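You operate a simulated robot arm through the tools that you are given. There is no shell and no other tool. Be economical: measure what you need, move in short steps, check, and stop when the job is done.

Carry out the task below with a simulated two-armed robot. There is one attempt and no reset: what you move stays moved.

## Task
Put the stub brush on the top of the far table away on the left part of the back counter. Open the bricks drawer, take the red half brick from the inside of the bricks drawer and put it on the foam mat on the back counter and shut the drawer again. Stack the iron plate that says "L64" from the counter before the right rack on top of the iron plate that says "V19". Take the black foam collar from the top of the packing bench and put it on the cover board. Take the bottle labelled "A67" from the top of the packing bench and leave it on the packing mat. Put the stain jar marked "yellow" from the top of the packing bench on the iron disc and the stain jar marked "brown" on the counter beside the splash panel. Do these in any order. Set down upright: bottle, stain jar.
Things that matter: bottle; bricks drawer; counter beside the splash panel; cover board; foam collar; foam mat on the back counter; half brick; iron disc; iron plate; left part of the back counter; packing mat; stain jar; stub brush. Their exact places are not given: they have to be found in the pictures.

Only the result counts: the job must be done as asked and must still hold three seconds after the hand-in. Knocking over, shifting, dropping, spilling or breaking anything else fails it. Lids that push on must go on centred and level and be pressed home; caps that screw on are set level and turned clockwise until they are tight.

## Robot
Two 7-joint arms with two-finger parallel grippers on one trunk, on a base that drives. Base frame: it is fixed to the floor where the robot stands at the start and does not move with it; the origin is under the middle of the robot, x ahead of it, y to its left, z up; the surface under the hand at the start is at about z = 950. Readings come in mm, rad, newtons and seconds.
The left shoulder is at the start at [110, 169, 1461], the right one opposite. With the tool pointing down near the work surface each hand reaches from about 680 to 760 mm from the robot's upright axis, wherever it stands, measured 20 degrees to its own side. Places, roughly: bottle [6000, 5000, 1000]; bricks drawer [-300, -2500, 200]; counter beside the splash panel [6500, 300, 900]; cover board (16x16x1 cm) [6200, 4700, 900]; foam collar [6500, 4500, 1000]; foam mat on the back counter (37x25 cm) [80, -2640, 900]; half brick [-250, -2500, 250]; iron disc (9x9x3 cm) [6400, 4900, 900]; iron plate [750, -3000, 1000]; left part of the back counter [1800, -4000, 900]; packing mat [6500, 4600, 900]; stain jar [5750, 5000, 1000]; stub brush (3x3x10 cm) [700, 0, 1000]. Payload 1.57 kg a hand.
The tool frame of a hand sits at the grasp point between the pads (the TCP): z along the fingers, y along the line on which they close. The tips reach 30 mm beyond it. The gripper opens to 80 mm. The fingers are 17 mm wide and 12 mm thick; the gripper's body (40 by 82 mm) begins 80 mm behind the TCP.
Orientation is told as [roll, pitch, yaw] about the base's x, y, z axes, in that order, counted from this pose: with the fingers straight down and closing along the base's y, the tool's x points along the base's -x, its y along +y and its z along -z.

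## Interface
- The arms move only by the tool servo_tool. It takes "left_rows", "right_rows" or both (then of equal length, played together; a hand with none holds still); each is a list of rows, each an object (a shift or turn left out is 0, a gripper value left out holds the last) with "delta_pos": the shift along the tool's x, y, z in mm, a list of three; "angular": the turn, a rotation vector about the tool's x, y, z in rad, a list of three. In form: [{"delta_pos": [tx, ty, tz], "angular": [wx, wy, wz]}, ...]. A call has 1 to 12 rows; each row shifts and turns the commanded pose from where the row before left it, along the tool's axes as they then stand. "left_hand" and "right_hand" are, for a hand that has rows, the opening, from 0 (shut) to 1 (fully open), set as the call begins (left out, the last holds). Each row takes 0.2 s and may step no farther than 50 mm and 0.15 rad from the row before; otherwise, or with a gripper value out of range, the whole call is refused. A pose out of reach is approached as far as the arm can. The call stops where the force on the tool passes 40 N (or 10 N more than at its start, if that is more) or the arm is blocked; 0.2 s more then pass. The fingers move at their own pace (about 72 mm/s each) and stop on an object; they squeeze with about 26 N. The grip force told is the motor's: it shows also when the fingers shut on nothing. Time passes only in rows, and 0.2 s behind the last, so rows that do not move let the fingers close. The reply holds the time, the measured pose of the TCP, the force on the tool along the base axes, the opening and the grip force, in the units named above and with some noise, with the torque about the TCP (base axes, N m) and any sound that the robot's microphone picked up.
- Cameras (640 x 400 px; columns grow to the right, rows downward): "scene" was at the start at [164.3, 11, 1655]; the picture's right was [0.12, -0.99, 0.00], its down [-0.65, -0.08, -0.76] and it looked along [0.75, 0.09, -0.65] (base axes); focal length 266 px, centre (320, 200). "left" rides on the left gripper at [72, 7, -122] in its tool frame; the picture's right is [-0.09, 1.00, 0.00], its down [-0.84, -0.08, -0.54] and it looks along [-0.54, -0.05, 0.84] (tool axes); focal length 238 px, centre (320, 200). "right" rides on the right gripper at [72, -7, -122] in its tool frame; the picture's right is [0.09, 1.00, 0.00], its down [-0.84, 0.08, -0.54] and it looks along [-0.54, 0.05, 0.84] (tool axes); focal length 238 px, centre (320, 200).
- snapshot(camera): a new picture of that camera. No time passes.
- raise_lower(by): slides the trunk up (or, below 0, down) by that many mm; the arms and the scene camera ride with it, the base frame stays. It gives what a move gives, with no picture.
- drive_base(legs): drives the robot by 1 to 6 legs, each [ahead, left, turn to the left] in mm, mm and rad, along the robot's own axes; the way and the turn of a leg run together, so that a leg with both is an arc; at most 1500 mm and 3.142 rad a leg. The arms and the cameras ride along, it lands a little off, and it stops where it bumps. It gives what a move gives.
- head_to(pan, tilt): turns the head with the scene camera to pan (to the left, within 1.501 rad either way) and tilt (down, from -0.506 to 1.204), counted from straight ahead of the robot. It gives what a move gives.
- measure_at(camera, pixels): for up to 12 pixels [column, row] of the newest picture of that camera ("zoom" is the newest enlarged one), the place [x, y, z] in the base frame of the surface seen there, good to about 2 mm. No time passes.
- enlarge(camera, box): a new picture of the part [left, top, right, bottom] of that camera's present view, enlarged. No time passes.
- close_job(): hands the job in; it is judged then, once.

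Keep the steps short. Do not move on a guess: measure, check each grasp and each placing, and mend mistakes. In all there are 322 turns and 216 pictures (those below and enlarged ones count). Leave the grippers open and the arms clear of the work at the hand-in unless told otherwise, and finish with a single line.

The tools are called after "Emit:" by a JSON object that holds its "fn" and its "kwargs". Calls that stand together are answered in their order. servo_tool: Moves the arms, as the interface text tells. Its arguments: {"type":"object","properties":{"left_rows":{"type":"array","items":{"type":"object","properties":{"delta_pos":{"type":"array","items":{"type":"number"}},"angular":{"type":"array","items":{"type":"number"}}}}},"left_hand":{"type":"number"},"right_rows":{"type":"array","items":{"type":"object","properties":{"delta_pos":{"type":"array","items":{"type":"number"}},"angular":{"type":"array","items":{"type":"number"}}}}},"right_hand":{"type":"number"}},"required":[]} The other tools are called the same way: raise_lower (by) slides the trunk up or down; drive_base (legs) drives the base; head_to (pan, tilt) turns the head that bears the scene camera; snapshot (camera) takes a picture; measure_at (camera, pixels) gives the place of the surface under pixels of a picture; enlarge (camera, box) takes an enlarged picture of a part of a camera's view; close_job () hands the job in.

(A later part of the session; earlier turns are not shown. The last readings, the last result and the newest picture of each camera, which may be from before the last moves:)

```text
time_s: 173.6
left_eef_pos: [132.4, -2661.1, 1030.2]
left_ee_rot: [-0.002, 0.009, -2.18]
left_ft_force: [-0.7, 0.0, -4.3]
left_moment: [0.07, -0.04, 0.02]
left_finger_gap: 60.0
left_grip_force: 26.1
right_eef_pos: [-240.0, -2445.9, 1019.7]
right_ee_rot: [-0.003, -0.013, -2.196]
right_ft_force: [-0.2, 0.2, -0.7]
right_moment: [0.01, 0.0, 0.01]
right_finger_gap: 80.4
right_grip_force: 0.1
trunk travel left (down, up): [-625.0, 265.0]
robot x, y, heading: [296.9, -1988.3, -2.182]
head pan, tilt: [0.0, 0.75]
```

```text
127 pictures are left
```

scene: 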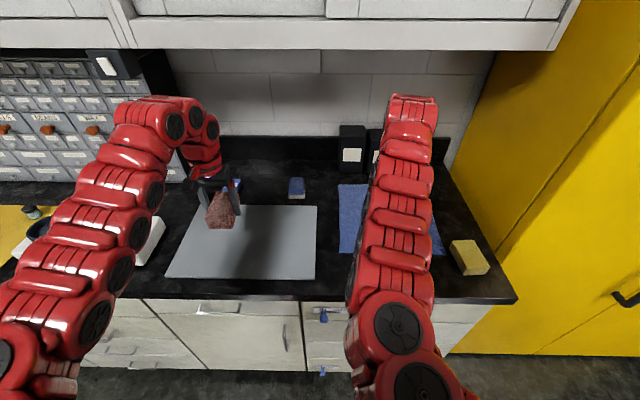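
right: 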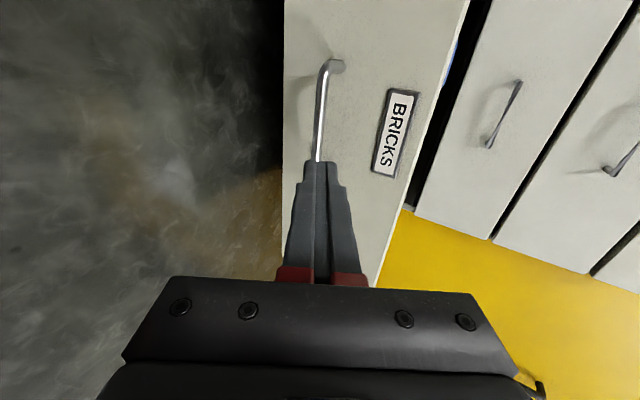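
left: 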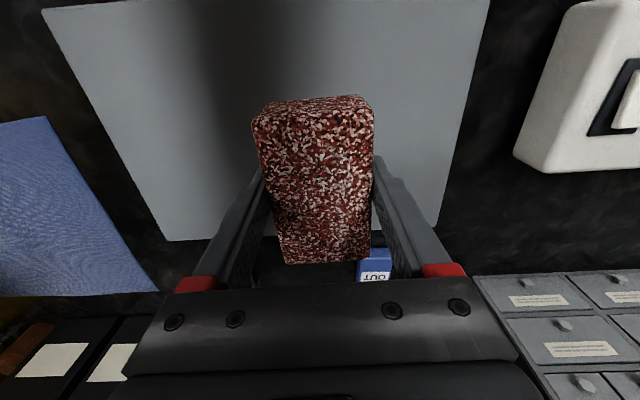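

Over the mat, 45 mm left of its centre. Lower.

Emit:
{"fn": "servo_tool", "kwargs": {"left_rows": [{"delta_pos": [0, 0, 40]}, {"delta_pos": [0, 0, 40]}, {"delta_pos": [0, 0, 12]}, {"delta_pos": [0, 0, 4]}, {"delta_pos": [0, 0, 3]}]}}

```text
time_s: 174.8
left_eef_pos: [131.8, -2660.2, 931.3]
left_ee_rot: [-0.003, 0.007, -2.18]
left_ft_force: [-0.2, -0.2, -5.5]
left_moment: [0.05, 0.02, -0.04]
left_finger_gap: 59.8
left_grip_force: 26.3
right_eef_pos: [-239.5, -2446.3, 1019.8]
right_ee_rot: [-0.002, -0.013, -2.193]
right_ft_force: [-0.1, 0.4, 0.3]
right_moment: [-0.04, 0.01, 0.03]
right_finger_gap: 79.9
right_grip_force: 0.1
trunk travel left (down, up): [-625.0, 265.0]
robot x, y, heading: [299.7, -1990.0, -2.179]
head pan, tilt: [0.0, 0.75]
```

Emit:
{"fn": "servo_tool", "kwargs": {"left_rows": [{"delta_pos": [0, 0, 2]}, {"delta_pos": [0, 0, 1.5]}, {"delta_pos": [0, 0, 1]}]}}

```text
time_s: 175.6
left_eef_pos: [132.2, -2659.0, 928.5]
left_ee_rot: [0.001, 0.004, -2.177]
left_ft_force: [-0.3, -1.7, 10.9]
left_moment: [-0.79, 0.15, 0.04]
left_finger_gap: 59.6
left_grip_force: 26.1
right_eef_pos: [-240.0, -2445.7, 1020.8]
right_ee_rot: [-0.002, -0.012, -2.193]
right_ft_force: [-0.1, 0.6, 0.4]
right_moment: [0.0, 0.01, 0.02]
right_finger_gap: 79.9
right_grip_force: 0.2
trunk travel left (down, up): [-625.0, 265.0]
robot x, y, heading: [297.7, -1984.2, -2.178]
head pan, tilt: [0.0, 0.75]
```

Contact. Release and rise.

Emit:
{"fn": "servo_tool", "kwargs": {"left_rows": [{}, {}, {}], "left_hand": 1}}

Emit:
{"fn": "servo_tool", "kwargs": {"left_rows": [{"delta_pos": [0, 0, -35]}, {"delta_pos": [0, 0, -45]}]}}

Emit:
{"fn": "snapshot", "kwargs": {"camera": "left"}}

```text
time_s: 176.4
left_eef_pos: [132.4, -2659.5, 928.3]
left_ee_rot: [-0.001, 0.007, -2.179]
left_ft_force: [-0.2, 0.1, -0.4]
left_moment: [0.0, -0.03, 0.0]
left_finger_gap: 80.0
left_grip_force: 0.0
right_eef_pos: [-240.6, -2445.5, 1019.9]
right_ee_rot: [-0.001, -0.012, -2.195]
right_ft_force: [-0.6, -0.2, -0.1]
right_moment: [0.0, -0.04, -0.06]
right_finger_gap: 79.9
right_grip_force: 0.0
trunk travel left (down, up): [-625.0, 265.0]
robot x, y, heading: [296.0, -1990.5, -2.187]
head pan, tilt: [0.0, 0.75]
```

```text
time_s: 177.0
left_eef_pos: [134.5, -2657.1, 1007.4]
left_ee_rot: [-0.003, 0.007, -2.179]
left_ft_force: [-0.1, -0.5, 0.2]
left_moment: [0.0, 0.01, 0.03]
left_finger_gap: 80.0
left_grip_force: 0.0
right_eef_pos: [-239.1, -2444.7, 1020.2]
right_ee_rot: [-0.002, -0.015, -2.191]
right_ft_force: [0.1, 0.1, 0.6]
right_moment: [-0.01, 0.02, 0.0]
right_finger_gap: 80.1
right_grip_force: 0.1
trunk travel left (down, up): [-625.0, 265.0]
robot x, y, heading: [296.7, -1986.2, -2.182]
head pan, tilt: [0.0, 0.75]
```

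```text
126 pictures are left
```

left: 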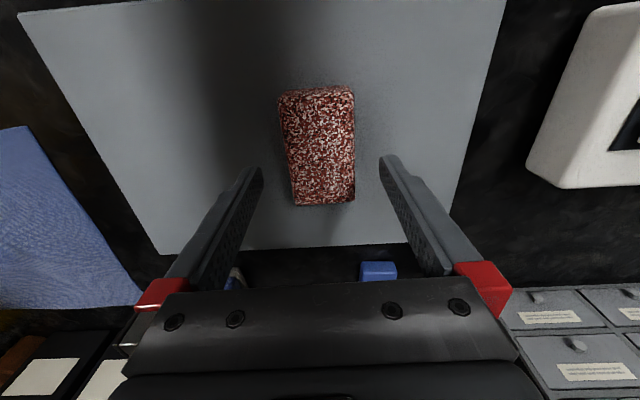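

Brick rests on the mat. Now toward the other side of the room: back off, turn to heading ~0, drive along the aisle and look.

Emit:
{"fn": "drive_base", "kwargs": {"legs": [[-450, 0, 0], [0, 0, 2.18], [1300, -100, 0]]}}

Emit:
{"fn": "head_to", "kwargs": {"pan": 0.5, "tilt": 0.3}}

Emit:
{"fn": "snapshot", "kwargs": {"camera": "scene"}}

```text
time_s: 191.1
left_eef_pos: [2487.8, -1450.8, 1007.0]
left_ee_rot: [-0.001, 0.007, 0.021]
left_ft_force: [-0.1, 0.0, -0.1]
left_moment: [0.0, -0.02, -0.02]
left_finger_gap: 80.0
left_grip_force: 0.1
right_eef_pos: [2537.0, -1877.4, 1019.6]
right_ee_rot: [-0.002, -0.015, 0.009]
right_ft_force: [0.2, -0.8, 0.0]
right_moment: [-0.04, -0.04, 0.03]
right_finger_gap: 80.0
right_grip_force: 0.0
trunk travel left (down, up): [-625.0, 265.0]
robot x, y, heading: [1849.7, -1713.6, 0.02]
head pan, tilt: [0.0, 0.75]
```

```text
time_s: 192.0
left_eef_pos: [2487.7, -1452.4, 1006.1]
left_ee_rot: [-0.002, 0.006, 0.02]
left_ft_force: [0.1, 0.1, 1.1]
left_moment: [-0.01, 0.02, -0.01]
left_finger_gap: 80.0
left_grip_force: 0.0
right_eef_pos: [2535.9, -1878.8, 1018.7]
right_ee_rot: [-0.001, -0.013, 0.006]
right_ft_force: [-0.2, -0.3, -0.1]
right_moment: [0.02, 0.03, 0.01]
right_finger_gap: 80.1
right_grip_force: 0.0
trunk travel left (down, up): [-625.0, 265.0]
robot x, y, heading: [1847.5, -1711.1, 0.022]
head pan, tilt: [0.499, 0.3]
```

```text
125 pictures are left
```

scene: 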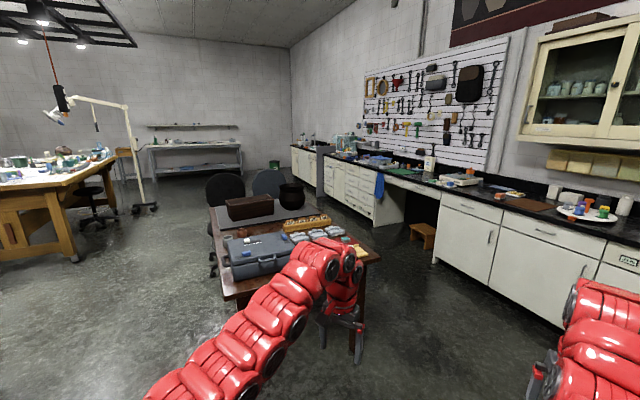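

Measure the bench on the left, the far table, the brown table and counter.

Emit:
{"fn": "measure_at", "kwargs": {"camera": "scene", "pixels": [[75, 255], [60, 190], [115, 152], [190, 150], [10, 260], [215, 215], [360, 262], [245, 310], [300, 195], [420, 185], [345, 160], [140, 210]]}}

Emit:
{"fn": "enlarge", "kwargs": {"camera": "scene", "box": [0, 80, 260, 260]}}

```text
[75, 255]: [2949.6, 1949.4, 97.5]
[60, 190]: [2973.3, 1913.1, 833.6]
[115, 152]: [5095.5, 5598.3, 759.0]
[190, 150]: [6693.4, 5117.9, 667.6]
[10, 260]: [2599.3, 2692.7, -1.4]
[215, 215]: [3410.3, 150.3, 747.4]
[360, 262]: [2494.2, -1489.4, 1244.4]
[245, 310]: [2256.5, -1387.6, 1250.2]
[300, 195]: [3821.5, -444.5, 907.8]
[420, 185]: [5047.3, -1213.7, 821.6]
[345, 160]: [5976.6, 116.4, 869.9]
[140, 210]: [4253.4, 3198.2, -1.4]
```

```text
2.22 times, centred on (130, 170) of scene
```

zoom: 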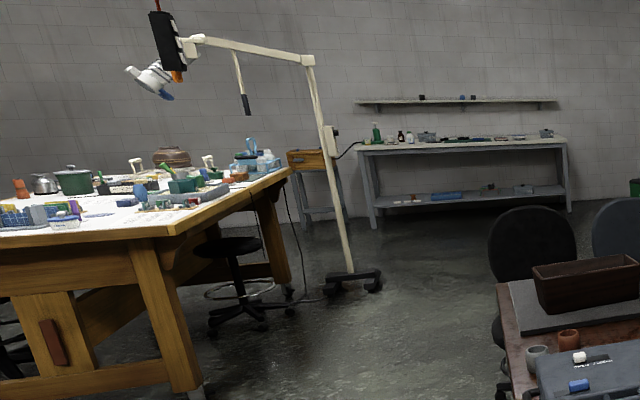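

Measure the brown table's left edge and other path obstacles.

Emit:
{"fn": "measure_at", "kwargs": {"camera": "scene", "pixels": [[217, 240], [226, 285], [229, 297], [210, 208], [100, 220], [152, 208], [375, 258], [225, 190], [270, 190], [113, 165], [170, 170], [238, 148]]}}

```text
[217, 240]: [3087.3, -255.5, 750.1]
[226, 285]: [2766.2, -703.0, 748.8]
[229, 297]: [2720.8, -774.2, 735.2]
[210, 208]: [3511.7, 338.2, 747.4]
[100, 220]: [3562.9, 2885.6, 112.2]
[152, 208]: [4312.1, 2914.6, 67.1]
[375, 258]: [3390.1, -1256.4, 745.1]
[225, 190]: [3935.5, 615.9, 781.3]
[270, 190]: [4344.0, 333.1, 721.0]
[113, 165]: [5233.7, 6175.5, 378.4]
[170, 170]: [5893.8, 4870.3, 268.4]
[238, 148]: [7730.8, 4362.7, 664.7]
```

The direct gap beside the floor lamp looks narrow; the aisle between the brown table and the far counter is wider. Turn to heading 0.95, strafe right, and look.

Emit:
{"fn": "drive_base", "kwargs": {"legs": [[0, 0, 0.925], [0, -1450, 0]]}}

Emit:
{"fn": "head_to", "kwargs": {"pan": 0.0, "tilt": 0.35}}

Emit:
{"fn": "snapshot", "kwargs": {"camera": "scene"}}

```text
time_s: 201.5
left_eef_pos: [3198.9, -1916.5, 1006.9]
left_ee_rot: [-0.003, 0.006, 0.925]
left_ft_force: [0.2, 0.4, -0.5]
left_moment: [0.01, 0.01, 0.02]
left_finger_gap: 80.0
left_grip_force: 0.1
right_eef_pos: [3563.3, -2142.7, 1019.1]
right_ee_rot: [0.0, -0.015, 0.911]
right_ft_force: [0.2, -0.3, 0.0]
right_moment: [0.01, 0.0, 0.03]
right_finger_gap: 80.1
right_grip_force: 0.0
trunk travel left (down, up): [-625.0, 265.0]
robot x, y, heading: [3006.8, -2576.9, 0.922]
head pan, tilt: [0.499, 0.3]
```

```text
time_s: 202.4
left_eef_pos: [3197.4, -1916.6, 1007.4]
left_ee_rot: [-0.002, 0.006, 0.926]
left_ft_force: [-0.3, -0.2, 0.1]
left_moment: [-0.02, 0.04, 0.04]
left_finger_gap: 80.1
left_grip_force: 0.2
right_eef_pos: [3565.0, -2142.4, 1020.7]
right_ee_rot: [-0.001, -0.014, 0.912]
right_ft_force: [-0.1, -0.1, -0.4]
right_moment: [-0.02, 0.04, 0.04]
right_finger_gap: 80.0
right_grip_force: 0.1
trunk travel left (down, up): [-625.0, 265.0]
robot x, y, heading: [3007.6, -2577.2, 0.924]
head pan, tilt: [0.0, 0.351]
```

```text
123 pictures are left
```

scene: 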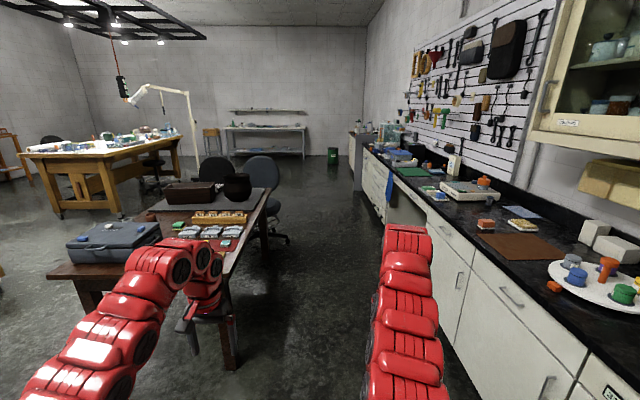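

Measure the aisle's limits and the bench.

Emit:
{"fn": "measure_at", "kwargs": {"camera": "scene", "pixels": [[268, 200], [232, 360], [288, 240], [455, 325], [385, 215], [352, 180], [232, 128], [304, 128], [265, 150], [330, 165], [400, 195], [418, 225]]}}

```text
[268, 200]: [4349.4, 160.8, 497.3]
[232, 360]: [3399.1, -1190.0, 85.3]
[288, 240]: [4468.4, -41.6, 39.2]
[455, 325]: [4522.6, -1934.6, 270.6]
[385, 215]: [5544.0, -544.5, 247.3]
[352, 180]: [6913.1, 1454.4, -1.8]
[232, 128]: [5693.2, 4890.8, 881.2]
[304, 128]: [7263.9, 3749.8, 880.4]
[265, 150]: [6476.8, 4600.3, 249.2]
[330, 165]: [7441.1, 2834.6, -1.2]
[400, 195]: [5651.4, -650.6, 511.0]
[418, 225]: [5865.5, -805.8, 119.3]
```

Bench front runs at −36°, z≈881. Drive the aisle: shift right 276, then forward ~4 m.

Emit:
{"fn": "drive_base", "kwargs": {"legs": [[0, -276, 0.018], [1400, 0, 0], [1400, 0, 0], [1300, 0, 0]]}}

Emit:
{"fn": "head_to", "kwargs": {"pan": -0.5, "tilt": 0.35}}

Emit:
{"fn": "snapshot", "kwargs": {"camera": "scene"}}

```text
time_s: 223.7
left_eef_pos: [5838.4, 1238.5, 1007.6]
left_ee_rot: [-0.002, 0.008, 0.938]
left_ft_force: [-0.1, 0.4, 0.3]
left_moment: [-0.02, 0.0, -0.01]
left_finger_gap: 80.2
left_grip_force: 0.1
right_eef_pos: [6206.2, 1016.3, 1019.6]
right_ee_rot: [-0.002, -0.015, 0.923]
right_ft_force: [0.6, -0.2, -0.1]
right_moment: [0.01, 0.0, 0.0]
right_finger_gap: 80.2
right_grip_force: 0.0
trunk travel left (down, up): [-625.0, 265.0]
robot x, y, heading: [5657.5, 570.6, 0.938]
head pan, tilt: [0.0, 0.351]
```

```text
time_s: 224.6
left_eef_pos: [5839.1, 1237.2, 1006.7]
left_ee_rot: [-0.002, 0.008, 0.937]
left_ft_force: [0.1, 0.0, 0.8]
left_moment: [0.03, -0.02, -0.01]
left_finger_gap: 80.0
left_grip_force: 0.0
right_eef_pos: [6207.2, 1017.6, 1019.6]
right_ee_rot: [-0.002, -0.015, 0.922]
right_ft_force: [0.0, -0.6, 0.0]
right_moment: [0.0, 0.02, -0.01]
right_finger_gap: 80.0
right_grip_force: 0.2
trunk travel left (down, up): [-625.0, 265.0]
robot x, y, heading: [5656.5, 572.3, 0.938]
head pan, tilt: [-0.499, 0.351]
```

```text
122 pictures are left
```

scene: 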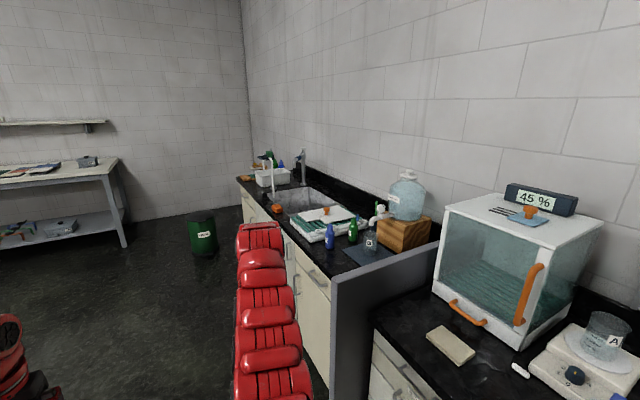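

The grey splash panel is at (340,310). Measure the counter on its right near (420,320) and the left.

Emit:
{"fn": "measure_at", "kwargs": {"camera": "scene", "pixels": [[400, 315], [425, 318], [450, 345], [430, 252], [340, 290], [355, 255], [372, 340], [410, 340], [470, 380], [425, 295], [400, 380]]}}

Emit:
{"fn": "enlarge", "kwargs": {"camera": "scene", "box": [300, 200, 540, 400]}}

```text
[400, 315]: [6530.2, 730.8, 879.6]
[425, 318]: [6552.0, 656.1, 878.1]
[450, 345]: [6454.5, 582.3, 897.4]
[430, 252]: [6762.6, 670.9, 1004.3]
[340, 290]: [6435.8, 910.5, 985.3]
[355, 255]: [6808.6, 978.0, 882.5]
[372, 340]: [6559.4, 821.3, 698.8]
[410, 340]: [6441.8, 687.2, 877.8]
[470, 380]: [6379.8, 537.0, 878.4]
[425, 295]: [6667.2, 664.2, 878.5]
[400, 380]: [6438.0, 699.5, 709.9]
```

```text
2.00 times, centred on (420, 300) of scene
```

zoom: 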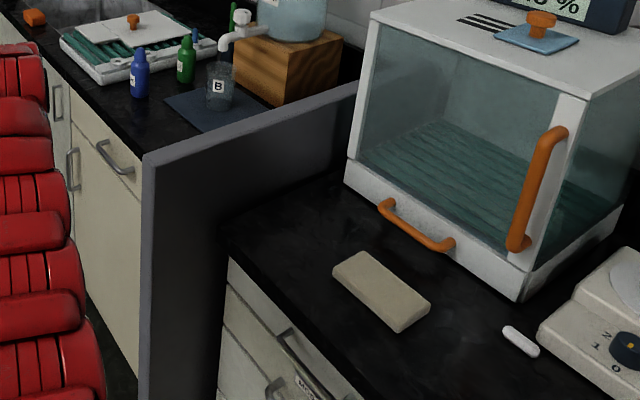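

Now go to the bench: forward 2.3 m, then left, and look.

Emit:
{"fn": "drive_base", "kwargs": {"legs": [[1200, 0, 0], [1100, 0, 0], [0, 1300, 0], [0, 500, 0]]}}

Emit:
{"fn": "head_to", "kwargs": {"pan": 0.0, "tilt": 0.4}}

Emit:
{"fn": "snapshot", "kwargs": {"camera": "scene"}}

```text
time_s: 244.5
left_eef_pos: [5776.1, 4151.9, 1007.1]
left_ee_rot: [-0.003, 0.009, 0.912]
left_ft_force: [0.5, 0.8, 0.0]
left_moment: [0.04, 0.02, 0.01]
left_finger_gap: 79.9
left_grip_force: 0.1
right_eef_pos: [6138.7, 3921.1, 1020.0]
right_ee_rot: [-0.002, -0.013, 0.897]
right_ft_force: [-0.5, 0.5, 0.6]
right_moment: [0.04, 0.02, 0.02]
right_finger_gap: 80.1
right_grip_force: 0.1
trunk travel left (down, up): [-625.0, 265.0]
robot x, y, heading: [5577.5, 3493.0, 0.909]
head pan, tilt: [-0.499, 0.351]
```

```text
time_s: 245.4
left_eef_pos: [5776.1, 4151.4, 1005.9]
left_ee_rot: [0.0, 0.007, 0.911]
left_ft_force: [-0.8, -0.1, 0.1]
left_moment: [0.0, -0.05, -0.04]
left_finger_gap: 80.0
left_grip_force: 0.0
right_eef_pos: [6139.3, 3922.8, 1019.8]
right_ee_rot: [-0.002, -0.014, 0.897]
right_ft_force: [-0.5, -0.4, -0.4]
right_moment: [0.01, -0.03, 0.0]
right_finger_gap: 80.1
right_grip_force: 0.0
trunk travel left (down, up): [-625.0, 265.0]
robot x, y, heading: [5578.8, 3495.7, 0.906]
head pan, tilt: [0.0, 0.4]
```

```text
120 pictures are left
```

scene: 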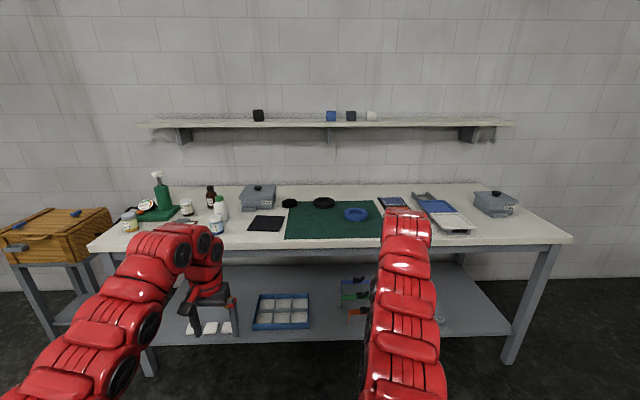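

The bench lies before me. Enlarge both halves.

Emit:
{"fn": "enlarge", "kwargs": {"camera": "scene", "box": [100, 165, 300, 245]}}

Emit:
{"fn": "enlarge", "kwargs": {"camera": "scene", "box": [240, 165, 540, 255]}}

```text
3.20 times, centred on (200, 205) of scene
```

zoom: 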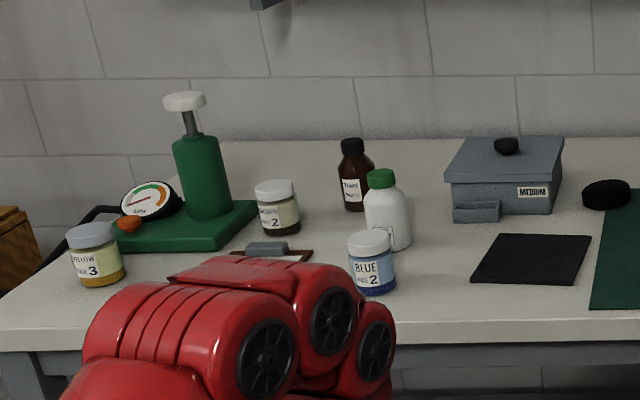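

```text
2.13 times, centred on (390, 210) of scene
```

zoom: 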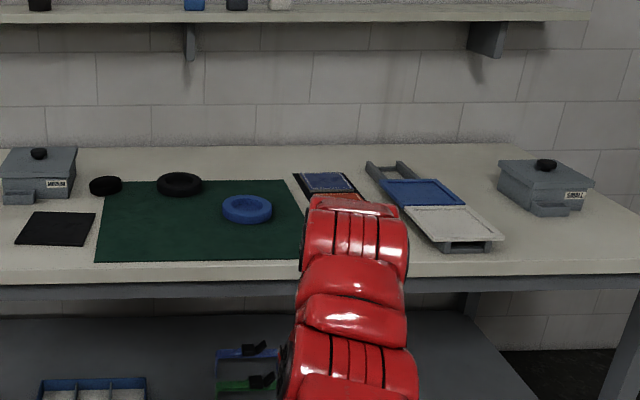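

Measure everything of interest.

Emit:
{"fn": "measure_at", "kwargs": {"camera": "scene", "pixels": [[130, 222], [187, 205], [210, 190], [221, 205], [217, 222], [265, 223], [289, 203], [323, 202], [357, 214], [320, 225], [330, 122], [400, 205]]}}

Emit:
{"fn": "measure_at", "kwargs": {"camera": "scene", "pixels": [[250, 230], [282, 231], [285, 216], [256, 216], [290, 238], [380, 238], [375, 203], [302, 203], [128, 240], [320, 243]]}}

```text
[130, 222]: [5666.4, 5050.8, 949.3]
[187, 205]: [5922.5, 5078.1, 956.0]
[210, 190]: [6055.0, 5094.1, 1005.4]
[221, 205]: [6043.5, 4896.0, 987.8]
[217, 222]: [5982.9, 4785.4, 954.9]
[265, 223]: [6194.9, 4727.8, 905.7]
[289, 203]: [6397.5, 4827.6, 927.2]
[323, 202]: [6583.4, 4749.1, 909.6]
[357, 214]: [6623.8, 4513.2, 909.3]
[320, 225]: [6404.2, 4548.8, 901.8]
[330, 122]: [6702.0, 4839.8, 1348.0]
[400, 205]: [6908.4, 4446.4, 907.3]
```

```text
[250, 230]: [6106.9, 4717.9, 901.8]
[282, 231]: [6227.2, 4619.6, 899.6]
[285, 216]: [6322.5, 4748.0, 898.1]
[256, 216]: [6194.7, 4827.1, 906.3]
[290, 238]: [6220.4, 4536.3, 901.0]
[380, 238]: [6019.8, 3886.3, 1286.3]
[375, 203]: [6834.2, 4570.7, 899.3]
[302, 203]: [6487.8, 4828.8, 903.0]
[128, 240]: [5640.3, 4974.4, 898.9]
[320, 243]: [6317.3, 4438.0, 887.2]
```

All located; bench top z≈898, shelf at z 1348 lies 550 mm behind the edge. All with the left hand. First the black collar: raise trunk 50, align, and approach.

Emit:
{"fn": "raise_lower", "kwargs": {"by": 50}}

Emit:
{"fn": "drive_base", "kwargs": {"legs": [[0, -324, 0.036], [700, 0, 0]]}}

Emit:
{"fn": "head_to", "kwargs": {"pan": 0.15, "tilt": 0.7}}

Emit:
{"fn": "snapshot", "kwargs": {"camera": "scene"}}

Emit:
{"fn": "snapshot", "kwargs": {"camera": "left"}}

```text
time_s: 246.4
left_eef_pos: [5774.6, 4152.7, 1057.1]
left_ee_rot: [-0.003, 0.006, 0.913]
left_ft_force: [-0.2, -1.0, -0.4]
left_moment: [0.01, 0.03, 0.0]
left_finger_gap: 80.0
left_grip_force: 0.0
right_eef_pos: [6139.4, 3921.9, 1069.9]
right_ee_rot: [-0.001, -0.013, 0.898]
right_ft_force: [-0.5, -0.4, 0.7]
right_moment: [-0.06, -0.01, 0.02]
right_finger_gap: 80.0
right_grip_force: 0.0
trunk travel left (down, up): [-675.0, 215.0]
robot x, y, heading: [5580.8, 3491.0, 0.908]
head pan, tilt: [0.0, 0.4]
```

```text
time_s: 252.0
left_eef_pos: [6431.6, 4550.9, 1056.9]
left_ee_rot: [-0.002, 0.007, 0.945]
left_ft_force: [0.3, 0.1, 0.4]
left_moment: [0.02, 0.03, 0.03]
left_finger_gap: 80.1
left_grip_force: 0.0
right_eef_pos: [6801.3, 4331.7, 1070.4]
right_ee_rot: [-0.003, -0.013, 0.929]
right_ft_force: [-0.1, 0.0, 0.5]
right_moment: [-0.02, 0.01, 0.0]
right_finger_gap: 79.8
right_grip_force: 0.1
trunk travel left (down, up): [-675.0, 215.0]
robot x, y, heading: [6255.1, 3888.8, 0.938]
head pan, tilt: [0.0, 0.4]
```

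```text
time_s: 252.8
left_eef_pos: [6431.1, 4549.3, 1057.1]
left_ee_rot: [-0.001, 0.007, 0.945]
left_ft_force: [-0.2, 0.3, 0.2]
left_moment: [0.02, 0.02, 0.03]
left_finger_gap: 80.0
left_grip_force: 0.1
right_eef_pos: [6802.3, 4333.7, 1069.8]
right_ee_rot: [-0.003, -0.013, 0.93]
right_ft_force: [-0.1, -0.2, 0.2]
right_moment: [0.02, -0.02, -0.02]
right_finger_gap: 79.9
right_grip_force: 0.1
trunk travel left (down, up): [-675.0, 215.0]
robot x, y, heading: [6256.3, 3887.6, 0.944]
head pan, tilt: [0.15, 0.7]
```

```text
117 pictures are left
```

scene: 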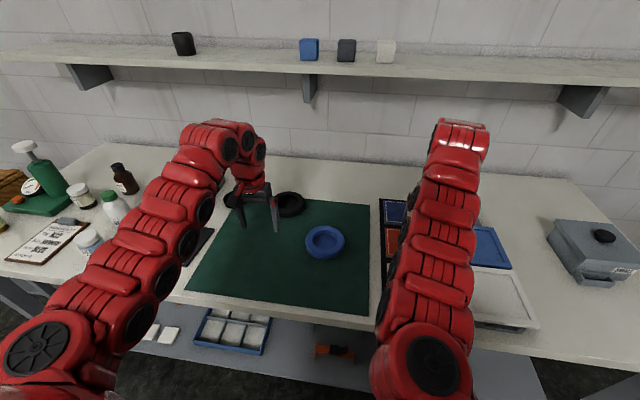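

```text
116 pictures are left
```

left: 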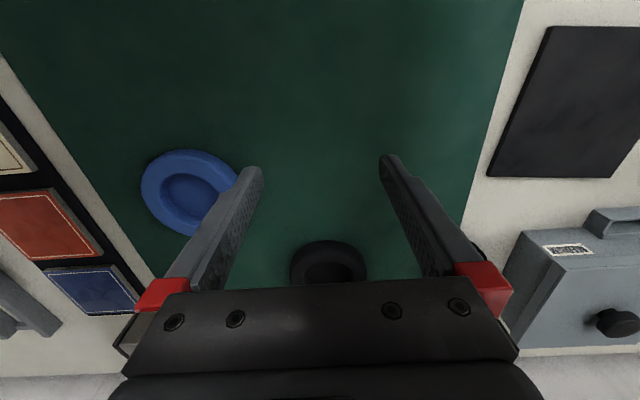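

Measure the black ring (scene (290,203), left view (328,265)).

Emit:
{"fn": "enlarge", "kwargs": {"camera": "scene", "box": [220, 175, 360, 265]}}

Emit:
{"fn": "measure_at", "kwargs": {"camera": "left", "pixels": [[291, 268], [365, 268], [328, 243], [328, 270], [300, 280], [357, 280], [328, 255], [160, 190], [215, 205], [188, 155]]}}

```text
4.44 times, centred on (290, 220) of scene
```

zoom: 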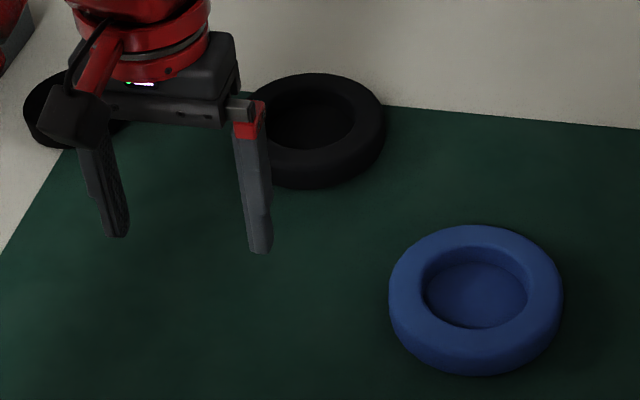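

```text
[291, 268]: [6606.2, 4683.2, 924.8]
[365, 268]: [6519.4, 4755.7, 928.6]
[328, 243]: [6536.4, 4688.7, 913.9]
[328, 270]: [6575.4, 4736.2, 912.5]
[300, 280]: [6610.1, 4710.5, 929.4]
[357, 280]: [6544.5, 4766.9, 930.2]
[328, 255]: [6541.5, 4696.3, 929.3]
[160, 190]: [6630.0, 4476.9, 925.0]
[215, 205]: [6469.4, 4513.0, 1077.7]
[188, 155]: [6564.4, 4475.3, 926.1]
```

The black ring is ~113 mm wide, ~28 high, centre ≈ (6563,4719). I'll pinch its right wall with one finger in the hole. Drive 140 forward, 52 right, then reach 75 ahead.

Emit:
{"fn": "drive_base", "kwargs": {"legs": [[140, -52, 0]]}}

Emit:
{"fn": "servo_tool", "kwargs": {"left_rows": [{"delta_pos": [-38, 0, 0]}, {"delta_pos": [-30, 0, 0]}]}}

Emit:
{"fn": "snapshot", "kwargs": {"camera": "left"}}

Emit:
{"fn": "snapshot", "kwargs": {"camera": "scene"}}

```text
time_s: 254.2
left_eef_pos: [6554.3, 4632.2, 1056.9]
left_ee_rot: [-0.004, 0.008, 0.944]
left_ft_force: [0.1, -0.2, 0.5]
left_moment: [0.01, 0.0, -0.01]
left_finger_gap: 80.0
left_grip_force: 0.0
right_eef_pos: [6924.8, 4413.3, 1070.4]
right_ee_rot: [-0.001, -0.014, 0.929]
right_ft_force: [-0.4, -0.1, -0.9]
right_moment: [-0.04, 0.0, -0.02]
right_finger_gap: 79.9
right_grip_force: 0.0
trunk travel left (down, up): [-675.0, 215.0]
robot x, y, heading: [6380.7, 3969.4, 0.943]
head pan, tilt: [0.15, 0.7]
```

```text
time_s: 254.8
left_eef_pos: [6594.8, 4688.8, 1055.0]
left_ee_rot: [-0.001, 0.008, 0.948]
left_ft_force: [0.3, -0.2, -0.3]
left_moment: [0.01, 0.04, -0.01]
left_finger_gap: 79.9
left_grip_force: 0.1
right_eef_pos: [6926.1, 4416.8, 1069.5]
right_ee_rot: [0.0, -0.012, 0.933]
right_ft_force: [-0.6, -0.4, -0.6]
right_moment: [-0.01, -0.02, -0.01]
right_finger_gap: 80.0
right_grip_force: 0.1
trunk travel left (down, up): [-675.0, 215.0]
robot x, y, heading: [6378.8, 3965.5, 0.949]
head pan, tilt: [0.15, 0.7]
```

```text
114 pictures are left
```

left: 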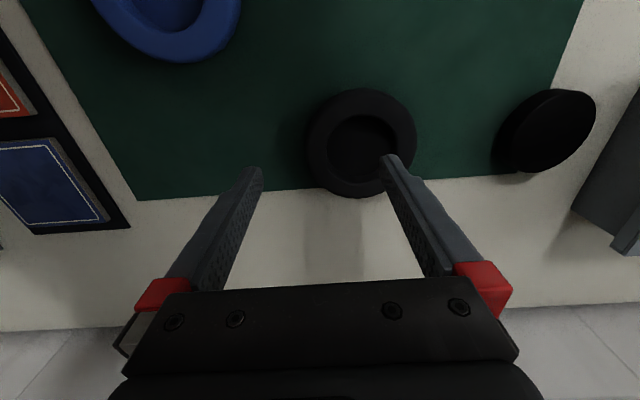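

```text
113 pictures are left
```

scene: 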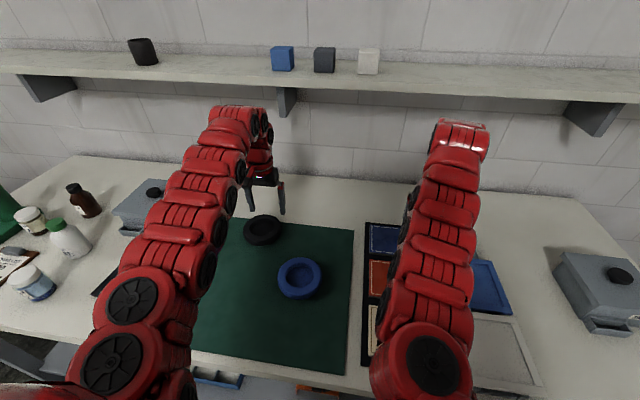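

Enlarge the ring in the left view and measure.

Emit:
{"fn": "enlarge", "kwargs": {"camera": "left", "box": [290, 70, 430, 210]}}

Emit:
{"fn": "measure_at", "kwargs": {"camera": "left", "pixels": [[308, 143], [415, 142], [361, 92], [361, 190], [360, 145], [332, 145], [392, 130], [320, 143], [345, 130], [361, 105]]}}

```text
2.86 times, centred on (360, 140) of left
```

zoom: 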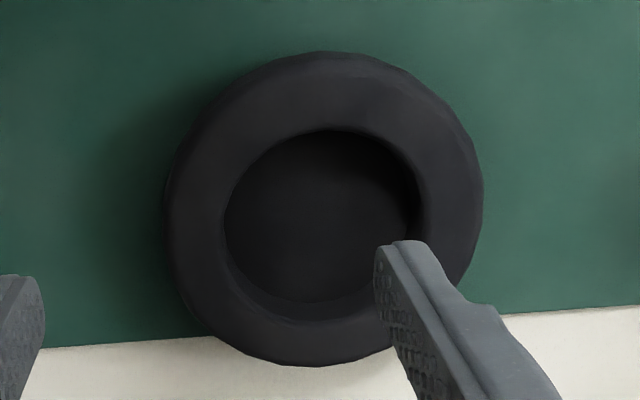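

```text
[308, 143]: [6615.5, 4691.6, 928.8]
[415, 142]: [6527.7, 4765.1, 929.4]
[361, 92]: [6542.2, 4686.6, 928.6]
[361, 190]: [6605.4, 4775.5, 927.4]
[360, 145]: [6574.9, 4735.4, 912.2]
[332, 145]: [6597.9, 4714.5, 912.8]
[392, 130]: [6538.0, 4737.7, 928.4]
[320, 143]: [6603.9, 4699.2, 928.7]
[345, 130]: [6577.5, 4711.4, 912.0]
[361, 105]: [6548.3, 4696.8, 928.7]
```

The ring has a floor at z≈912; wall ≈20 mm; centre (6573,4730). Drive 20 forward and 4 right, then descend.

Emit:
{"fn": "drive_base", "kwargs": {"legs": [[20, -4, 0]]}}

Emit:
{"fn": "servo_tool", "kwargs": {"left_rows": [{"delta_pos": [0, 0, 40]}, {"delta_pos": [0, 0, 30]}], "left_hand": 0.65}}

Emit:
{"fn": "snapshot", "kwargs": {"camera": "left"}}

```text
time_s: 255.6
left_eef_pos: [6608.3, 4699.4, 1056.9]
left_ee_rot: [-0.004, 0.005, 0.945]
left_ft_force: [-0.8, -0.9, 0.3]
left_moment: [0.03, -0.03, 0.01]
left_finger_gap: 80.0
left_grip_force: 0.0
right_eef_pos: [6937.1, 4426.4, 1072.5]
right_ee_rot: [-0.001, -0.016, 0.93]
right_ft_force: [-0.4, 0.2, 1.3]
right_moment: [0.02, -0.04, -0.01]
right_finger_gap: 79.8
right_grip_force: 0.1
trunk travel left (down, up): [-675.0, 215.0]
robot x, y, heading: [6395.4, 3981.4, 0.938]
head pan, tilt: [0.15, 0.7]
```

```text
time_s: 256.2
left_eef_pos: [6610.7, 4701.3, 986.1]
left_ee_rot: [-0.002, 0.005, 0.946]
left_ft_force: [0.4, -0.3, 0.5]
left_moment: [-0.02, 0.03, -0.04]
left_finger_gap: 52.0
left_grip_force: 0.0
right_eef_pos: [6939.8, 4427.5, 1069.6]
right_ee_rot: [-0.002, -0.012, 0.931]
right_ft_force: [0.3, 0.3, -0.2]
right_moment: [-0.03, 0.03, 0.01]
right_finger_gap: 79.9
right_grip_force: 0.0
trunk travel left (down, up): [-675.0, 215.0]
robot x, y, heading: [6393.5, 3981.3, 0.943]
head pan, tilt: [0.15, 0.7]
```

```text
111 pictures are left
```

left: 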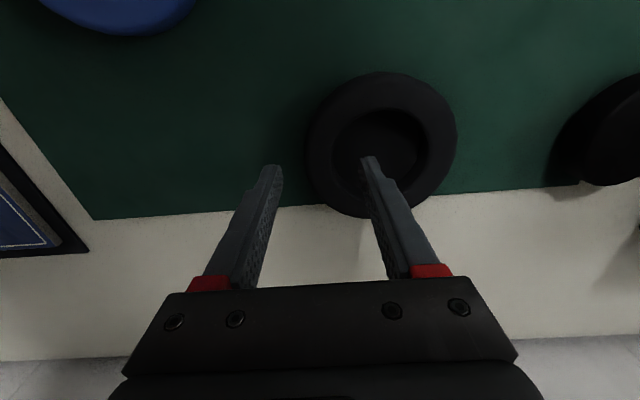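

The left finger is over the hole, the right one outside. Lower 40 and close.

Emit:
{"fn": "servo_tool", "kwargs": {"left_rows": [{"delta_pos": [0, 0, 25]}, {"delta_pos": [0, 0, 12]}, {"delta_pos": [0, 0, 3]}]}}

Emit:
{"fn": "servo_tool", "kwargs": {"left_rows": [{}, {}, {}], "left_hand": 0}}

Emit:
{"fn": "snapshot", "kwargs": {"camera": "left"}}

```text
time_s: 257.0
left_eef_pos: [6609.3, 4699.5, 945.9]
left_ee_rot: [-0.004, 0.009, 0.945]
left_ft_force: [0.3, 0.4, 0.6]
left_moment: [-0.01, 0.02, -0.02]
left_finger_gap: 51.7
left_grip_force: 0.1
right_eef_pos: [6939.9, 4427.4, 1068.9]
right_ee_rot: [-0.002, -0.015, 0.929]
right_ft_force: [-0.1, -0.9, -1.0]
right_moment: [0.0, 0.0, 0.02]
right_finger_gap: 79.9
right_grip_force: 0.1
trunk travel left (down, up): [-675.0, 215.0]
robot x, y, heading: [6394.9, 3978.5, 0.944]
head pan, tilt: [0.15, 0.7]
```

```text
time_s: 257.8
left_eef_pos: [6607.6, 4700.8, 944.8]
left_ee_rot: [-0.002, 0.008, 0.943]
left_ft_force: [0.1, 0.2, 0.1]
left_moment: [0.02, 0.02, -0.01]
left_finger_gap: 20.9
left_grip_force: 25.3
right_eef_pos: [6940.5, 4428.8, 1069.5]
right_ee_rot: [-0.002, -0.014, 0.93]
right_ft_force: [0.0, -0.2, -0.6]
right_moment: [0.01, 0.03, -0.03]
right_finger_gap: 80.1
right_grip_force: 0.0
trunk travel left (down, up): [-675.0, 215.0]
robot x, y, heading: [6392.9, 3982.6, 0.943]
head pan, tilt: [0.15, 0.7]
```

```text
110 pictures are left
```

left: 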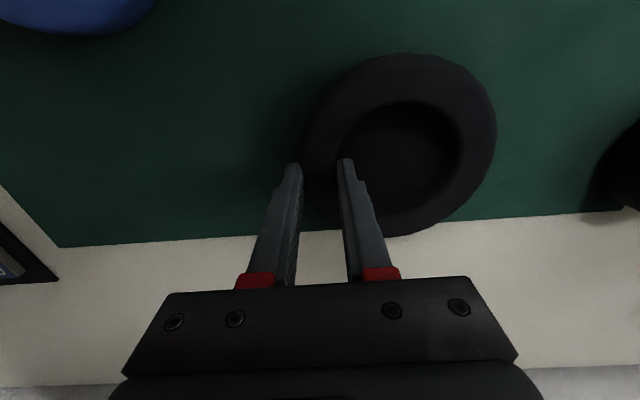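

Gripped (20.9). Lift and check.

Emit:
{"fn": "servo_tool", "kwargs": {"left_rows": [{"delta_pos": [0, 0, -20]}, {"delta_pos": [0, 0, -40]}, {"delta_pos": [0, 0, -50]}]}}

Emit:
{"fn": "snapshot", "kwargs": {"camera": "left"}}

```text
time_s: 258.6
left_eef_pos: [6609.6, 4700.4, 1054.4]
left_ee_rot: [-0.001, 0.007, 0.944]
left_ft_force: [-0.2, -0.4, 0.0]
left_moment: [-0.02, -0.02, -0.04]
left_finger_gap: 20.8
left_grip_force: 26.0
right_eef_pos: [6940.0, 4427.9, 1069.8]
right_ee_rot: [-0.002, -0.014, 0.931]
right_ft_force: [0.0, 0.7, -1.0]
right_moment: [0.01, 0.03, 0.02]
right_finger_gap: 79.8
right_grip_force: 0.1
trunk travel left (down, up): [-675.0, 215.0]
robot x, y, heading: [6396.5, 3979.6, 0.945]
head pan, tilt: [0.15, 0.7]
```

```text
109 pictures are left
```

left: 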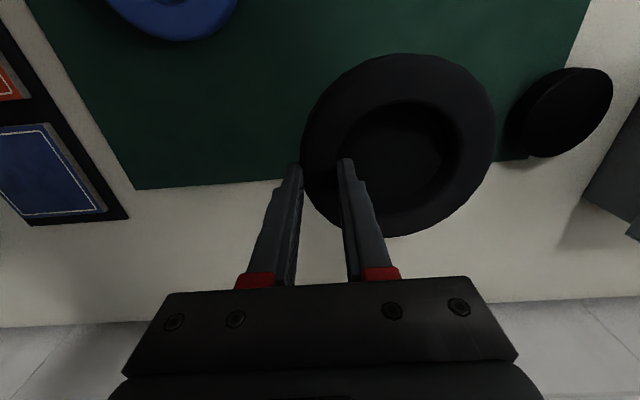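

Held level; ring centre is 46 mm left of the TCP. Go back 214 and left 291 to the cover board.

Emit:
{"fn": "drive_base", "kwargs": {"legs": [[-214, 0, 0], [0, 291, 0]]}}

Emit:
{"fn": "snapshot", "kwargs": {"camera": "left"}}

Emit:
{"fn": "snapshot", "kwargs": {"camera": "scene"}}

```text
time_s: 261.8
left_eef_pos: [6258.1, 4697.0, 1053.0]
left_ee_rot: [-0.002, 0.008, 0.938]
left_ft_force: [-0.3, 0.0, -0.7]
left_moment: [0.01, -0.01, -0.04]
left_finger_gap: 20.4
left_grip_force: 25.9
right_eef_pos: [6586.1, 4422.7, 1069.8]
right_ee_rot: [-0.002, -0.013, 0.926]
right_ft_force: [-0.6, -0.1, 0.5]
right_moment: [-0.05, 0.02, -0.02]
right_finger_gap: 79.8
right_grip_force: 0.0
trunk travel left (down, up): [-675.0, 215.0]
robot x, y, heading: [6039.1, 3983.2, 0.935]
head pan, tilt: [0.15, 0.7]
```

```text
108 pictures are left
```

left: 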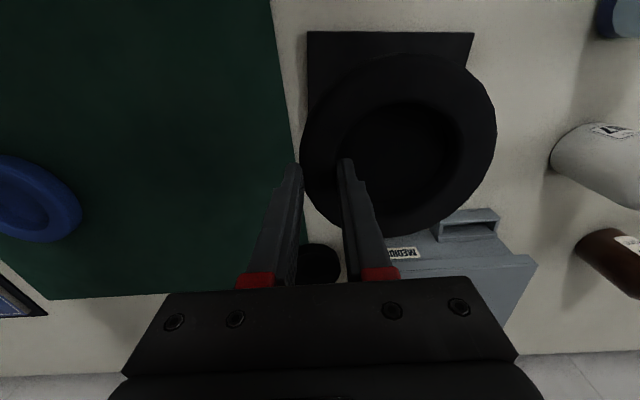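

```text
107 pictures are left
```

scene: 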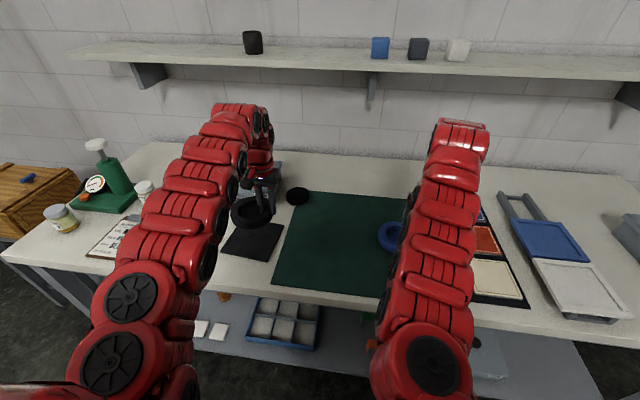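

Measure the board's corners in the scene and left views.

Emit:
{"fn": "measure_at", "kwargs": {"camera": "scene", "pixels": [[283, 224], [270, 261], [223, 253], [250, 243], [238, 232]]}}

Emit:
{"fn": "measure_at", "kwargs": {"camera": "left", "pixels": [[310, 35], [471, 36], [312, 85], [466, 60], [390, 45]]}}

```text
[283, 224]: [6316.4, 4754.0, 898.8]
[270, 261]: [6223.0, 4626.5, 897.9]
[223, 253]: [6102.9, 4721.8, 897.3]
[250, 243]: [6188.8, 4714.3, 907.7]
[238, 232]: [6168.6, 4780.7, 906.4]
```

```text
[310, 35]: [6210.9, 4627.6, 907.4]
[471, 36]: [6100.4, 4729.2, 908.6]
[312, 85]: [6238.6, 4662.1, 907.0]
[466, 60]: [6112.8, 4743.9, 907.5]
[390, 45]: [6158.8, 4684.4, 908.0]
```

Board centre (6208,4740), top 907.5. Shift 20 mm left, lower ~98.

Emit:
{"fn": "servo_tool", "kwargs": {"left_rows": [{"delta_pos": [-1, 20, 0]}, {"delta_pos": [0, 0, 40]}, {"delta_pos": [0, 0, 40]}, {"delta_pos": [0, 0, 12]}]}}

Emit:
{"fn": "snapshot", "kwargs": {"camera": "left"}}

```text
time_s: 262.8
left_eef_pos: [6243.8, 4708.6, 963.1]
left_ee_rot: [-0.003, 0.006, 0.939]
left_ft_force: [0.2, -0.9, 0.6]
left_moment: [0.01, -0.04, -0.02]
left_finger_gap: 20.7
left_grip_force: 26.0
right_eef_pos: [6586.5, 4422.6, 1069.9]
right_ee_rot: [-0.002, -0.013, 0.925]
right_ft_force: [-0.4, -0.9, -0.5]
right_moment: [-0.01, -0.02, 0.01]
right_finger_gap: 80.0
right_grip_force: 0.0
trunk travel left (down, up): [-675.0, 215.0]
robot x, y, heading: [6035.5, 3978.3, 0.939]
head pan, tilt: [0.15, 0.7]
```

```text
106 pictures are left
```

left: 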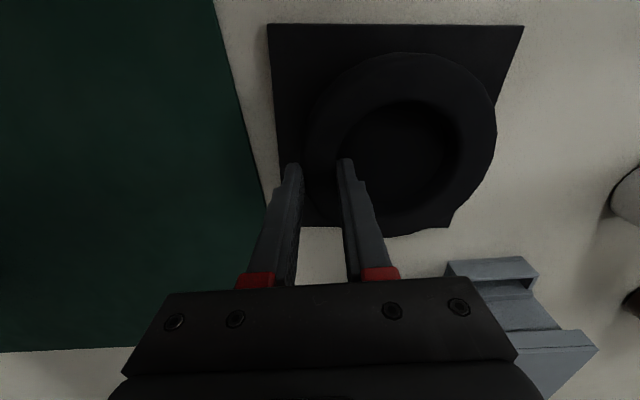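

Allowing for parallax it is centred. Lower to contact.

Emit:
{"fn": "servo_tool", "kwargs": {"left_rows": [{"delta_pos": [0, 0, 7]}, {"delta_pos": [0, 0, 3]}, {"delta_pos": [0, 0, 2]}, {"delta_pos": [0, 0, 1]}]}}

```text
time_s: 263.8
left_eef_pos: [6243.1, 4709.3, 949.8]
left_ee_rot: [-0.002, 0.007, 0.938]
left_ft_force: [1.1, 0.3, 2.2]
left_moment: [0.05, 0.19, -0.02]
left_finger_gap: 20.6
left_grip_force: 26.0
right_eef_pos: [6585.9, 4421.0, 1071.2]
right_ee_rot: [-0.001, -0.014, 0.926]
right_ft_force: [-0.8, 0.9, 0.0]
right_moment: [0.03, 0.01, 0.0]
right_finger_gap: 80.2
right_grip_force: 0.0
trunk travel left (down, up): [-675.0, 215.0]
robot x, y, heading: [6034.5, 3977.6, 0.933]
head pan, tilt: [0.15, 0.7]
```

Touching. Open partly and rise.

Emit:
{"fn": "servo_tool", "kwargs": {"left_rows": [{}, {}, {}], "left_hand": 0.55}}

Emit:
{"fn": "servo_tool", "kwargs": {"left_rows": [{"delta_pos": [0, 0, -30]}, {"delta_pos": [0, 0, -40]}, {"delta_pos": [0, 0, -40]}]}}

Emit:
{"fn": "snapshot", "kwargs": {"camera": "left"}}

Emit:
{"fn": "snapshot", "kwargs": {"camera": "scene"}}

```text
time_s: 264.6
left_eef_pos: [6242.4, 4708.8, 948.6]
left_ee_rot: [-0.004, 0.008, 0.94]
left_ft_force: [0.9, -0.1, 0.1]
left_moment: [0.01, 0.04, 0.01]
left_finger_gap: 43.9
left_grip_force: 0.2
right_eef_pos: [6585.8, 4422.5, 1070.8]
right_ee_rot: [-0.002, -0.013, 0.926]
right_ft_force: [0.1, -0.6, -0.4]
right_moment: [0.01, -0.03, -0.01]
right_finger_gap: 79.9
right_grip_force: 0.1
trunk travel left (down, up): [-675.0, 215.0]
robot x, y, heading: [6035.3, 3980.1, 0.928]
head pan, tilt: [0.15, 0.7]
```

```text
time_s: 265.4
left_eef_pos: [6243.1, 4709.2, 1058.6]
left_ee_rot: [-0.003, 0.011, 0.941]
left_ft_force: [-0.3, 0.7, -0.1]
left_moment: [-0.04, 0.01, 0.0]
left_finger_gap: 44.2
left_grip_force: 0.0
right_eef_pos: [6585.6, 4422.4, 1070.3]
right_ee_rot: [-0.001, -0.014, 0.925]
right_ft_force: [0.8, 0.8, -0.1]
right_moment: [-0.04, 0.0, 0.0]
right_finger_gap: 80.1
right_grip_force: 0.0
trunk travel left (down, up): [-675.0, 215.0]
robot x, y, heading: [6040.0, 3976.7, 0.933]
head pan, tilt: [0.15, 0.7]
```

```text
105 pictures are left
```

left: 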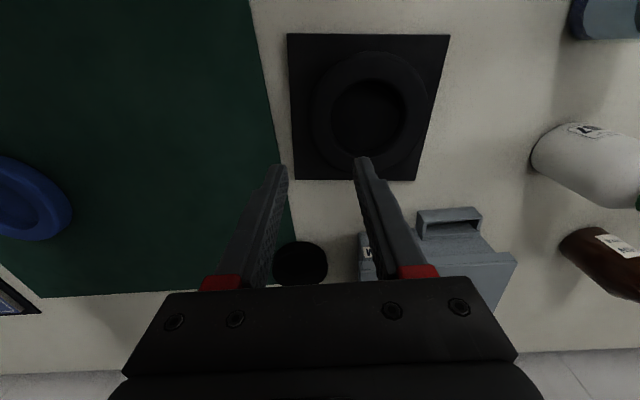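

```text
104 pictures are left
```

scene: 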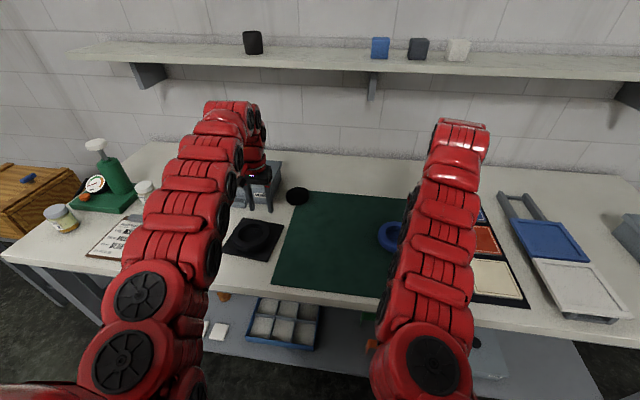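

Collar sits centred on the board. Now read the bottle labels.

Emit:
{"fn": "enlarge", "kwargs": {"camera": "left", "box": [520, 100, 640, 310]}}

```text
1.90 times, centred on (580, 205) of left
```

zoom: 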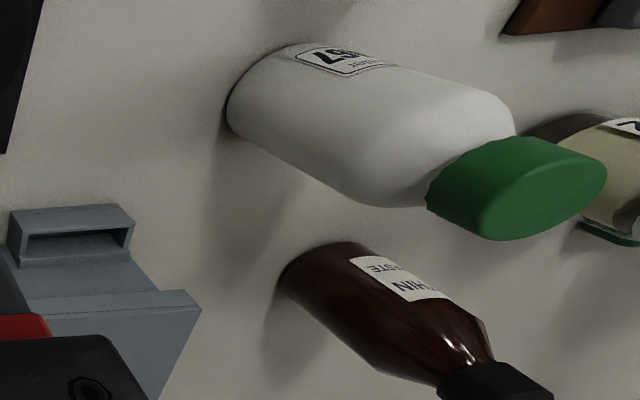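

The white bottle with green cap reads …67 (the amber one reads THIN WASTE). Measure the white bottle.

Emit:
{"fn": "measure_at", "kwargs": {"camera": "left", "pixels": [[560, 140], [600, 150], [600, 170], [620, 190], [635, 180], [565, 165], [590, 130]]}}

Emit:
{"fn": "drive_base", "kwargs": {"legs": [[-120, 180, 0]]}}

Emit:
{"fn": "snapshot", "kwargs": {"camera": "left"}}

Emit:
{"fn": "snapshot", "kwargs": {"camera": "scene"}}

```text
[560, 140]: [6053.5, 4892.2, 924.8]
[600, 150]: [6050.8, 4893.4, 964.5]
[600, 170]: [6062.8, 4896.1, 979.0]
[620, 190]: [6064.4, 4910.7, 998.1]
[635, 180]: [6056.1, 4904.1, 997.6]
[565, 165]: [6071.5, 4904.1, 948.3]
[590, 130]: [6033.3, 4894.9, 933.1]
```

```text
time_s: 267.1
left_eef_pos: [6026.7, 4719.7, 1058.9]
left_ee_rot: [-0.004, 0.007, 0.939]
left_ft_force: [0.2, 0.9, -0.1]
left_moment: [-0.02, 0.0, 0.02]
left_finger_gap: 44.2
left_grip_force: 0.1
right_eef_pos: [6369.6, 4434.3, 1069.1]
right_ee_rot: [-0.002, -0.014, 0.924]
right_ft_force: [-0.8, -0.3, 0.4]
right_moment: [0.01, -0.02, 0.0]
right_finger_gap: 80.2
right_grip_force: 0.0
trunk travel left (down, up): [-675.0, 215.0]
robot x, y, heading: [5820.6, 3991.7, 0.933]
head pan, tilt: [0.15, 0.7]
```

```text
102 pictures are left
```

left: 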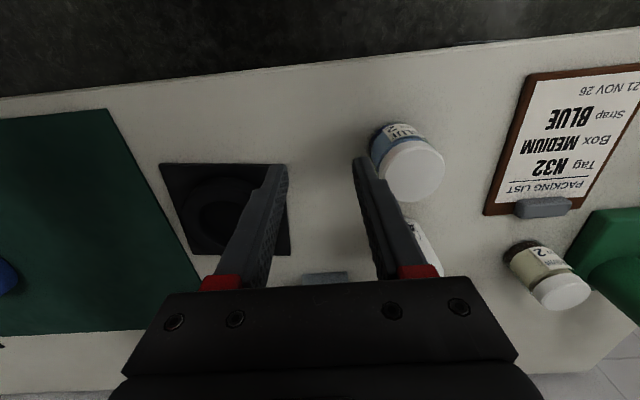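

```text
101 pictures are left
```

scene: 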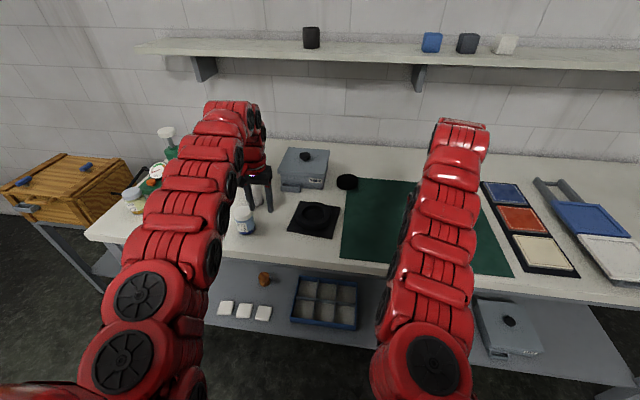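

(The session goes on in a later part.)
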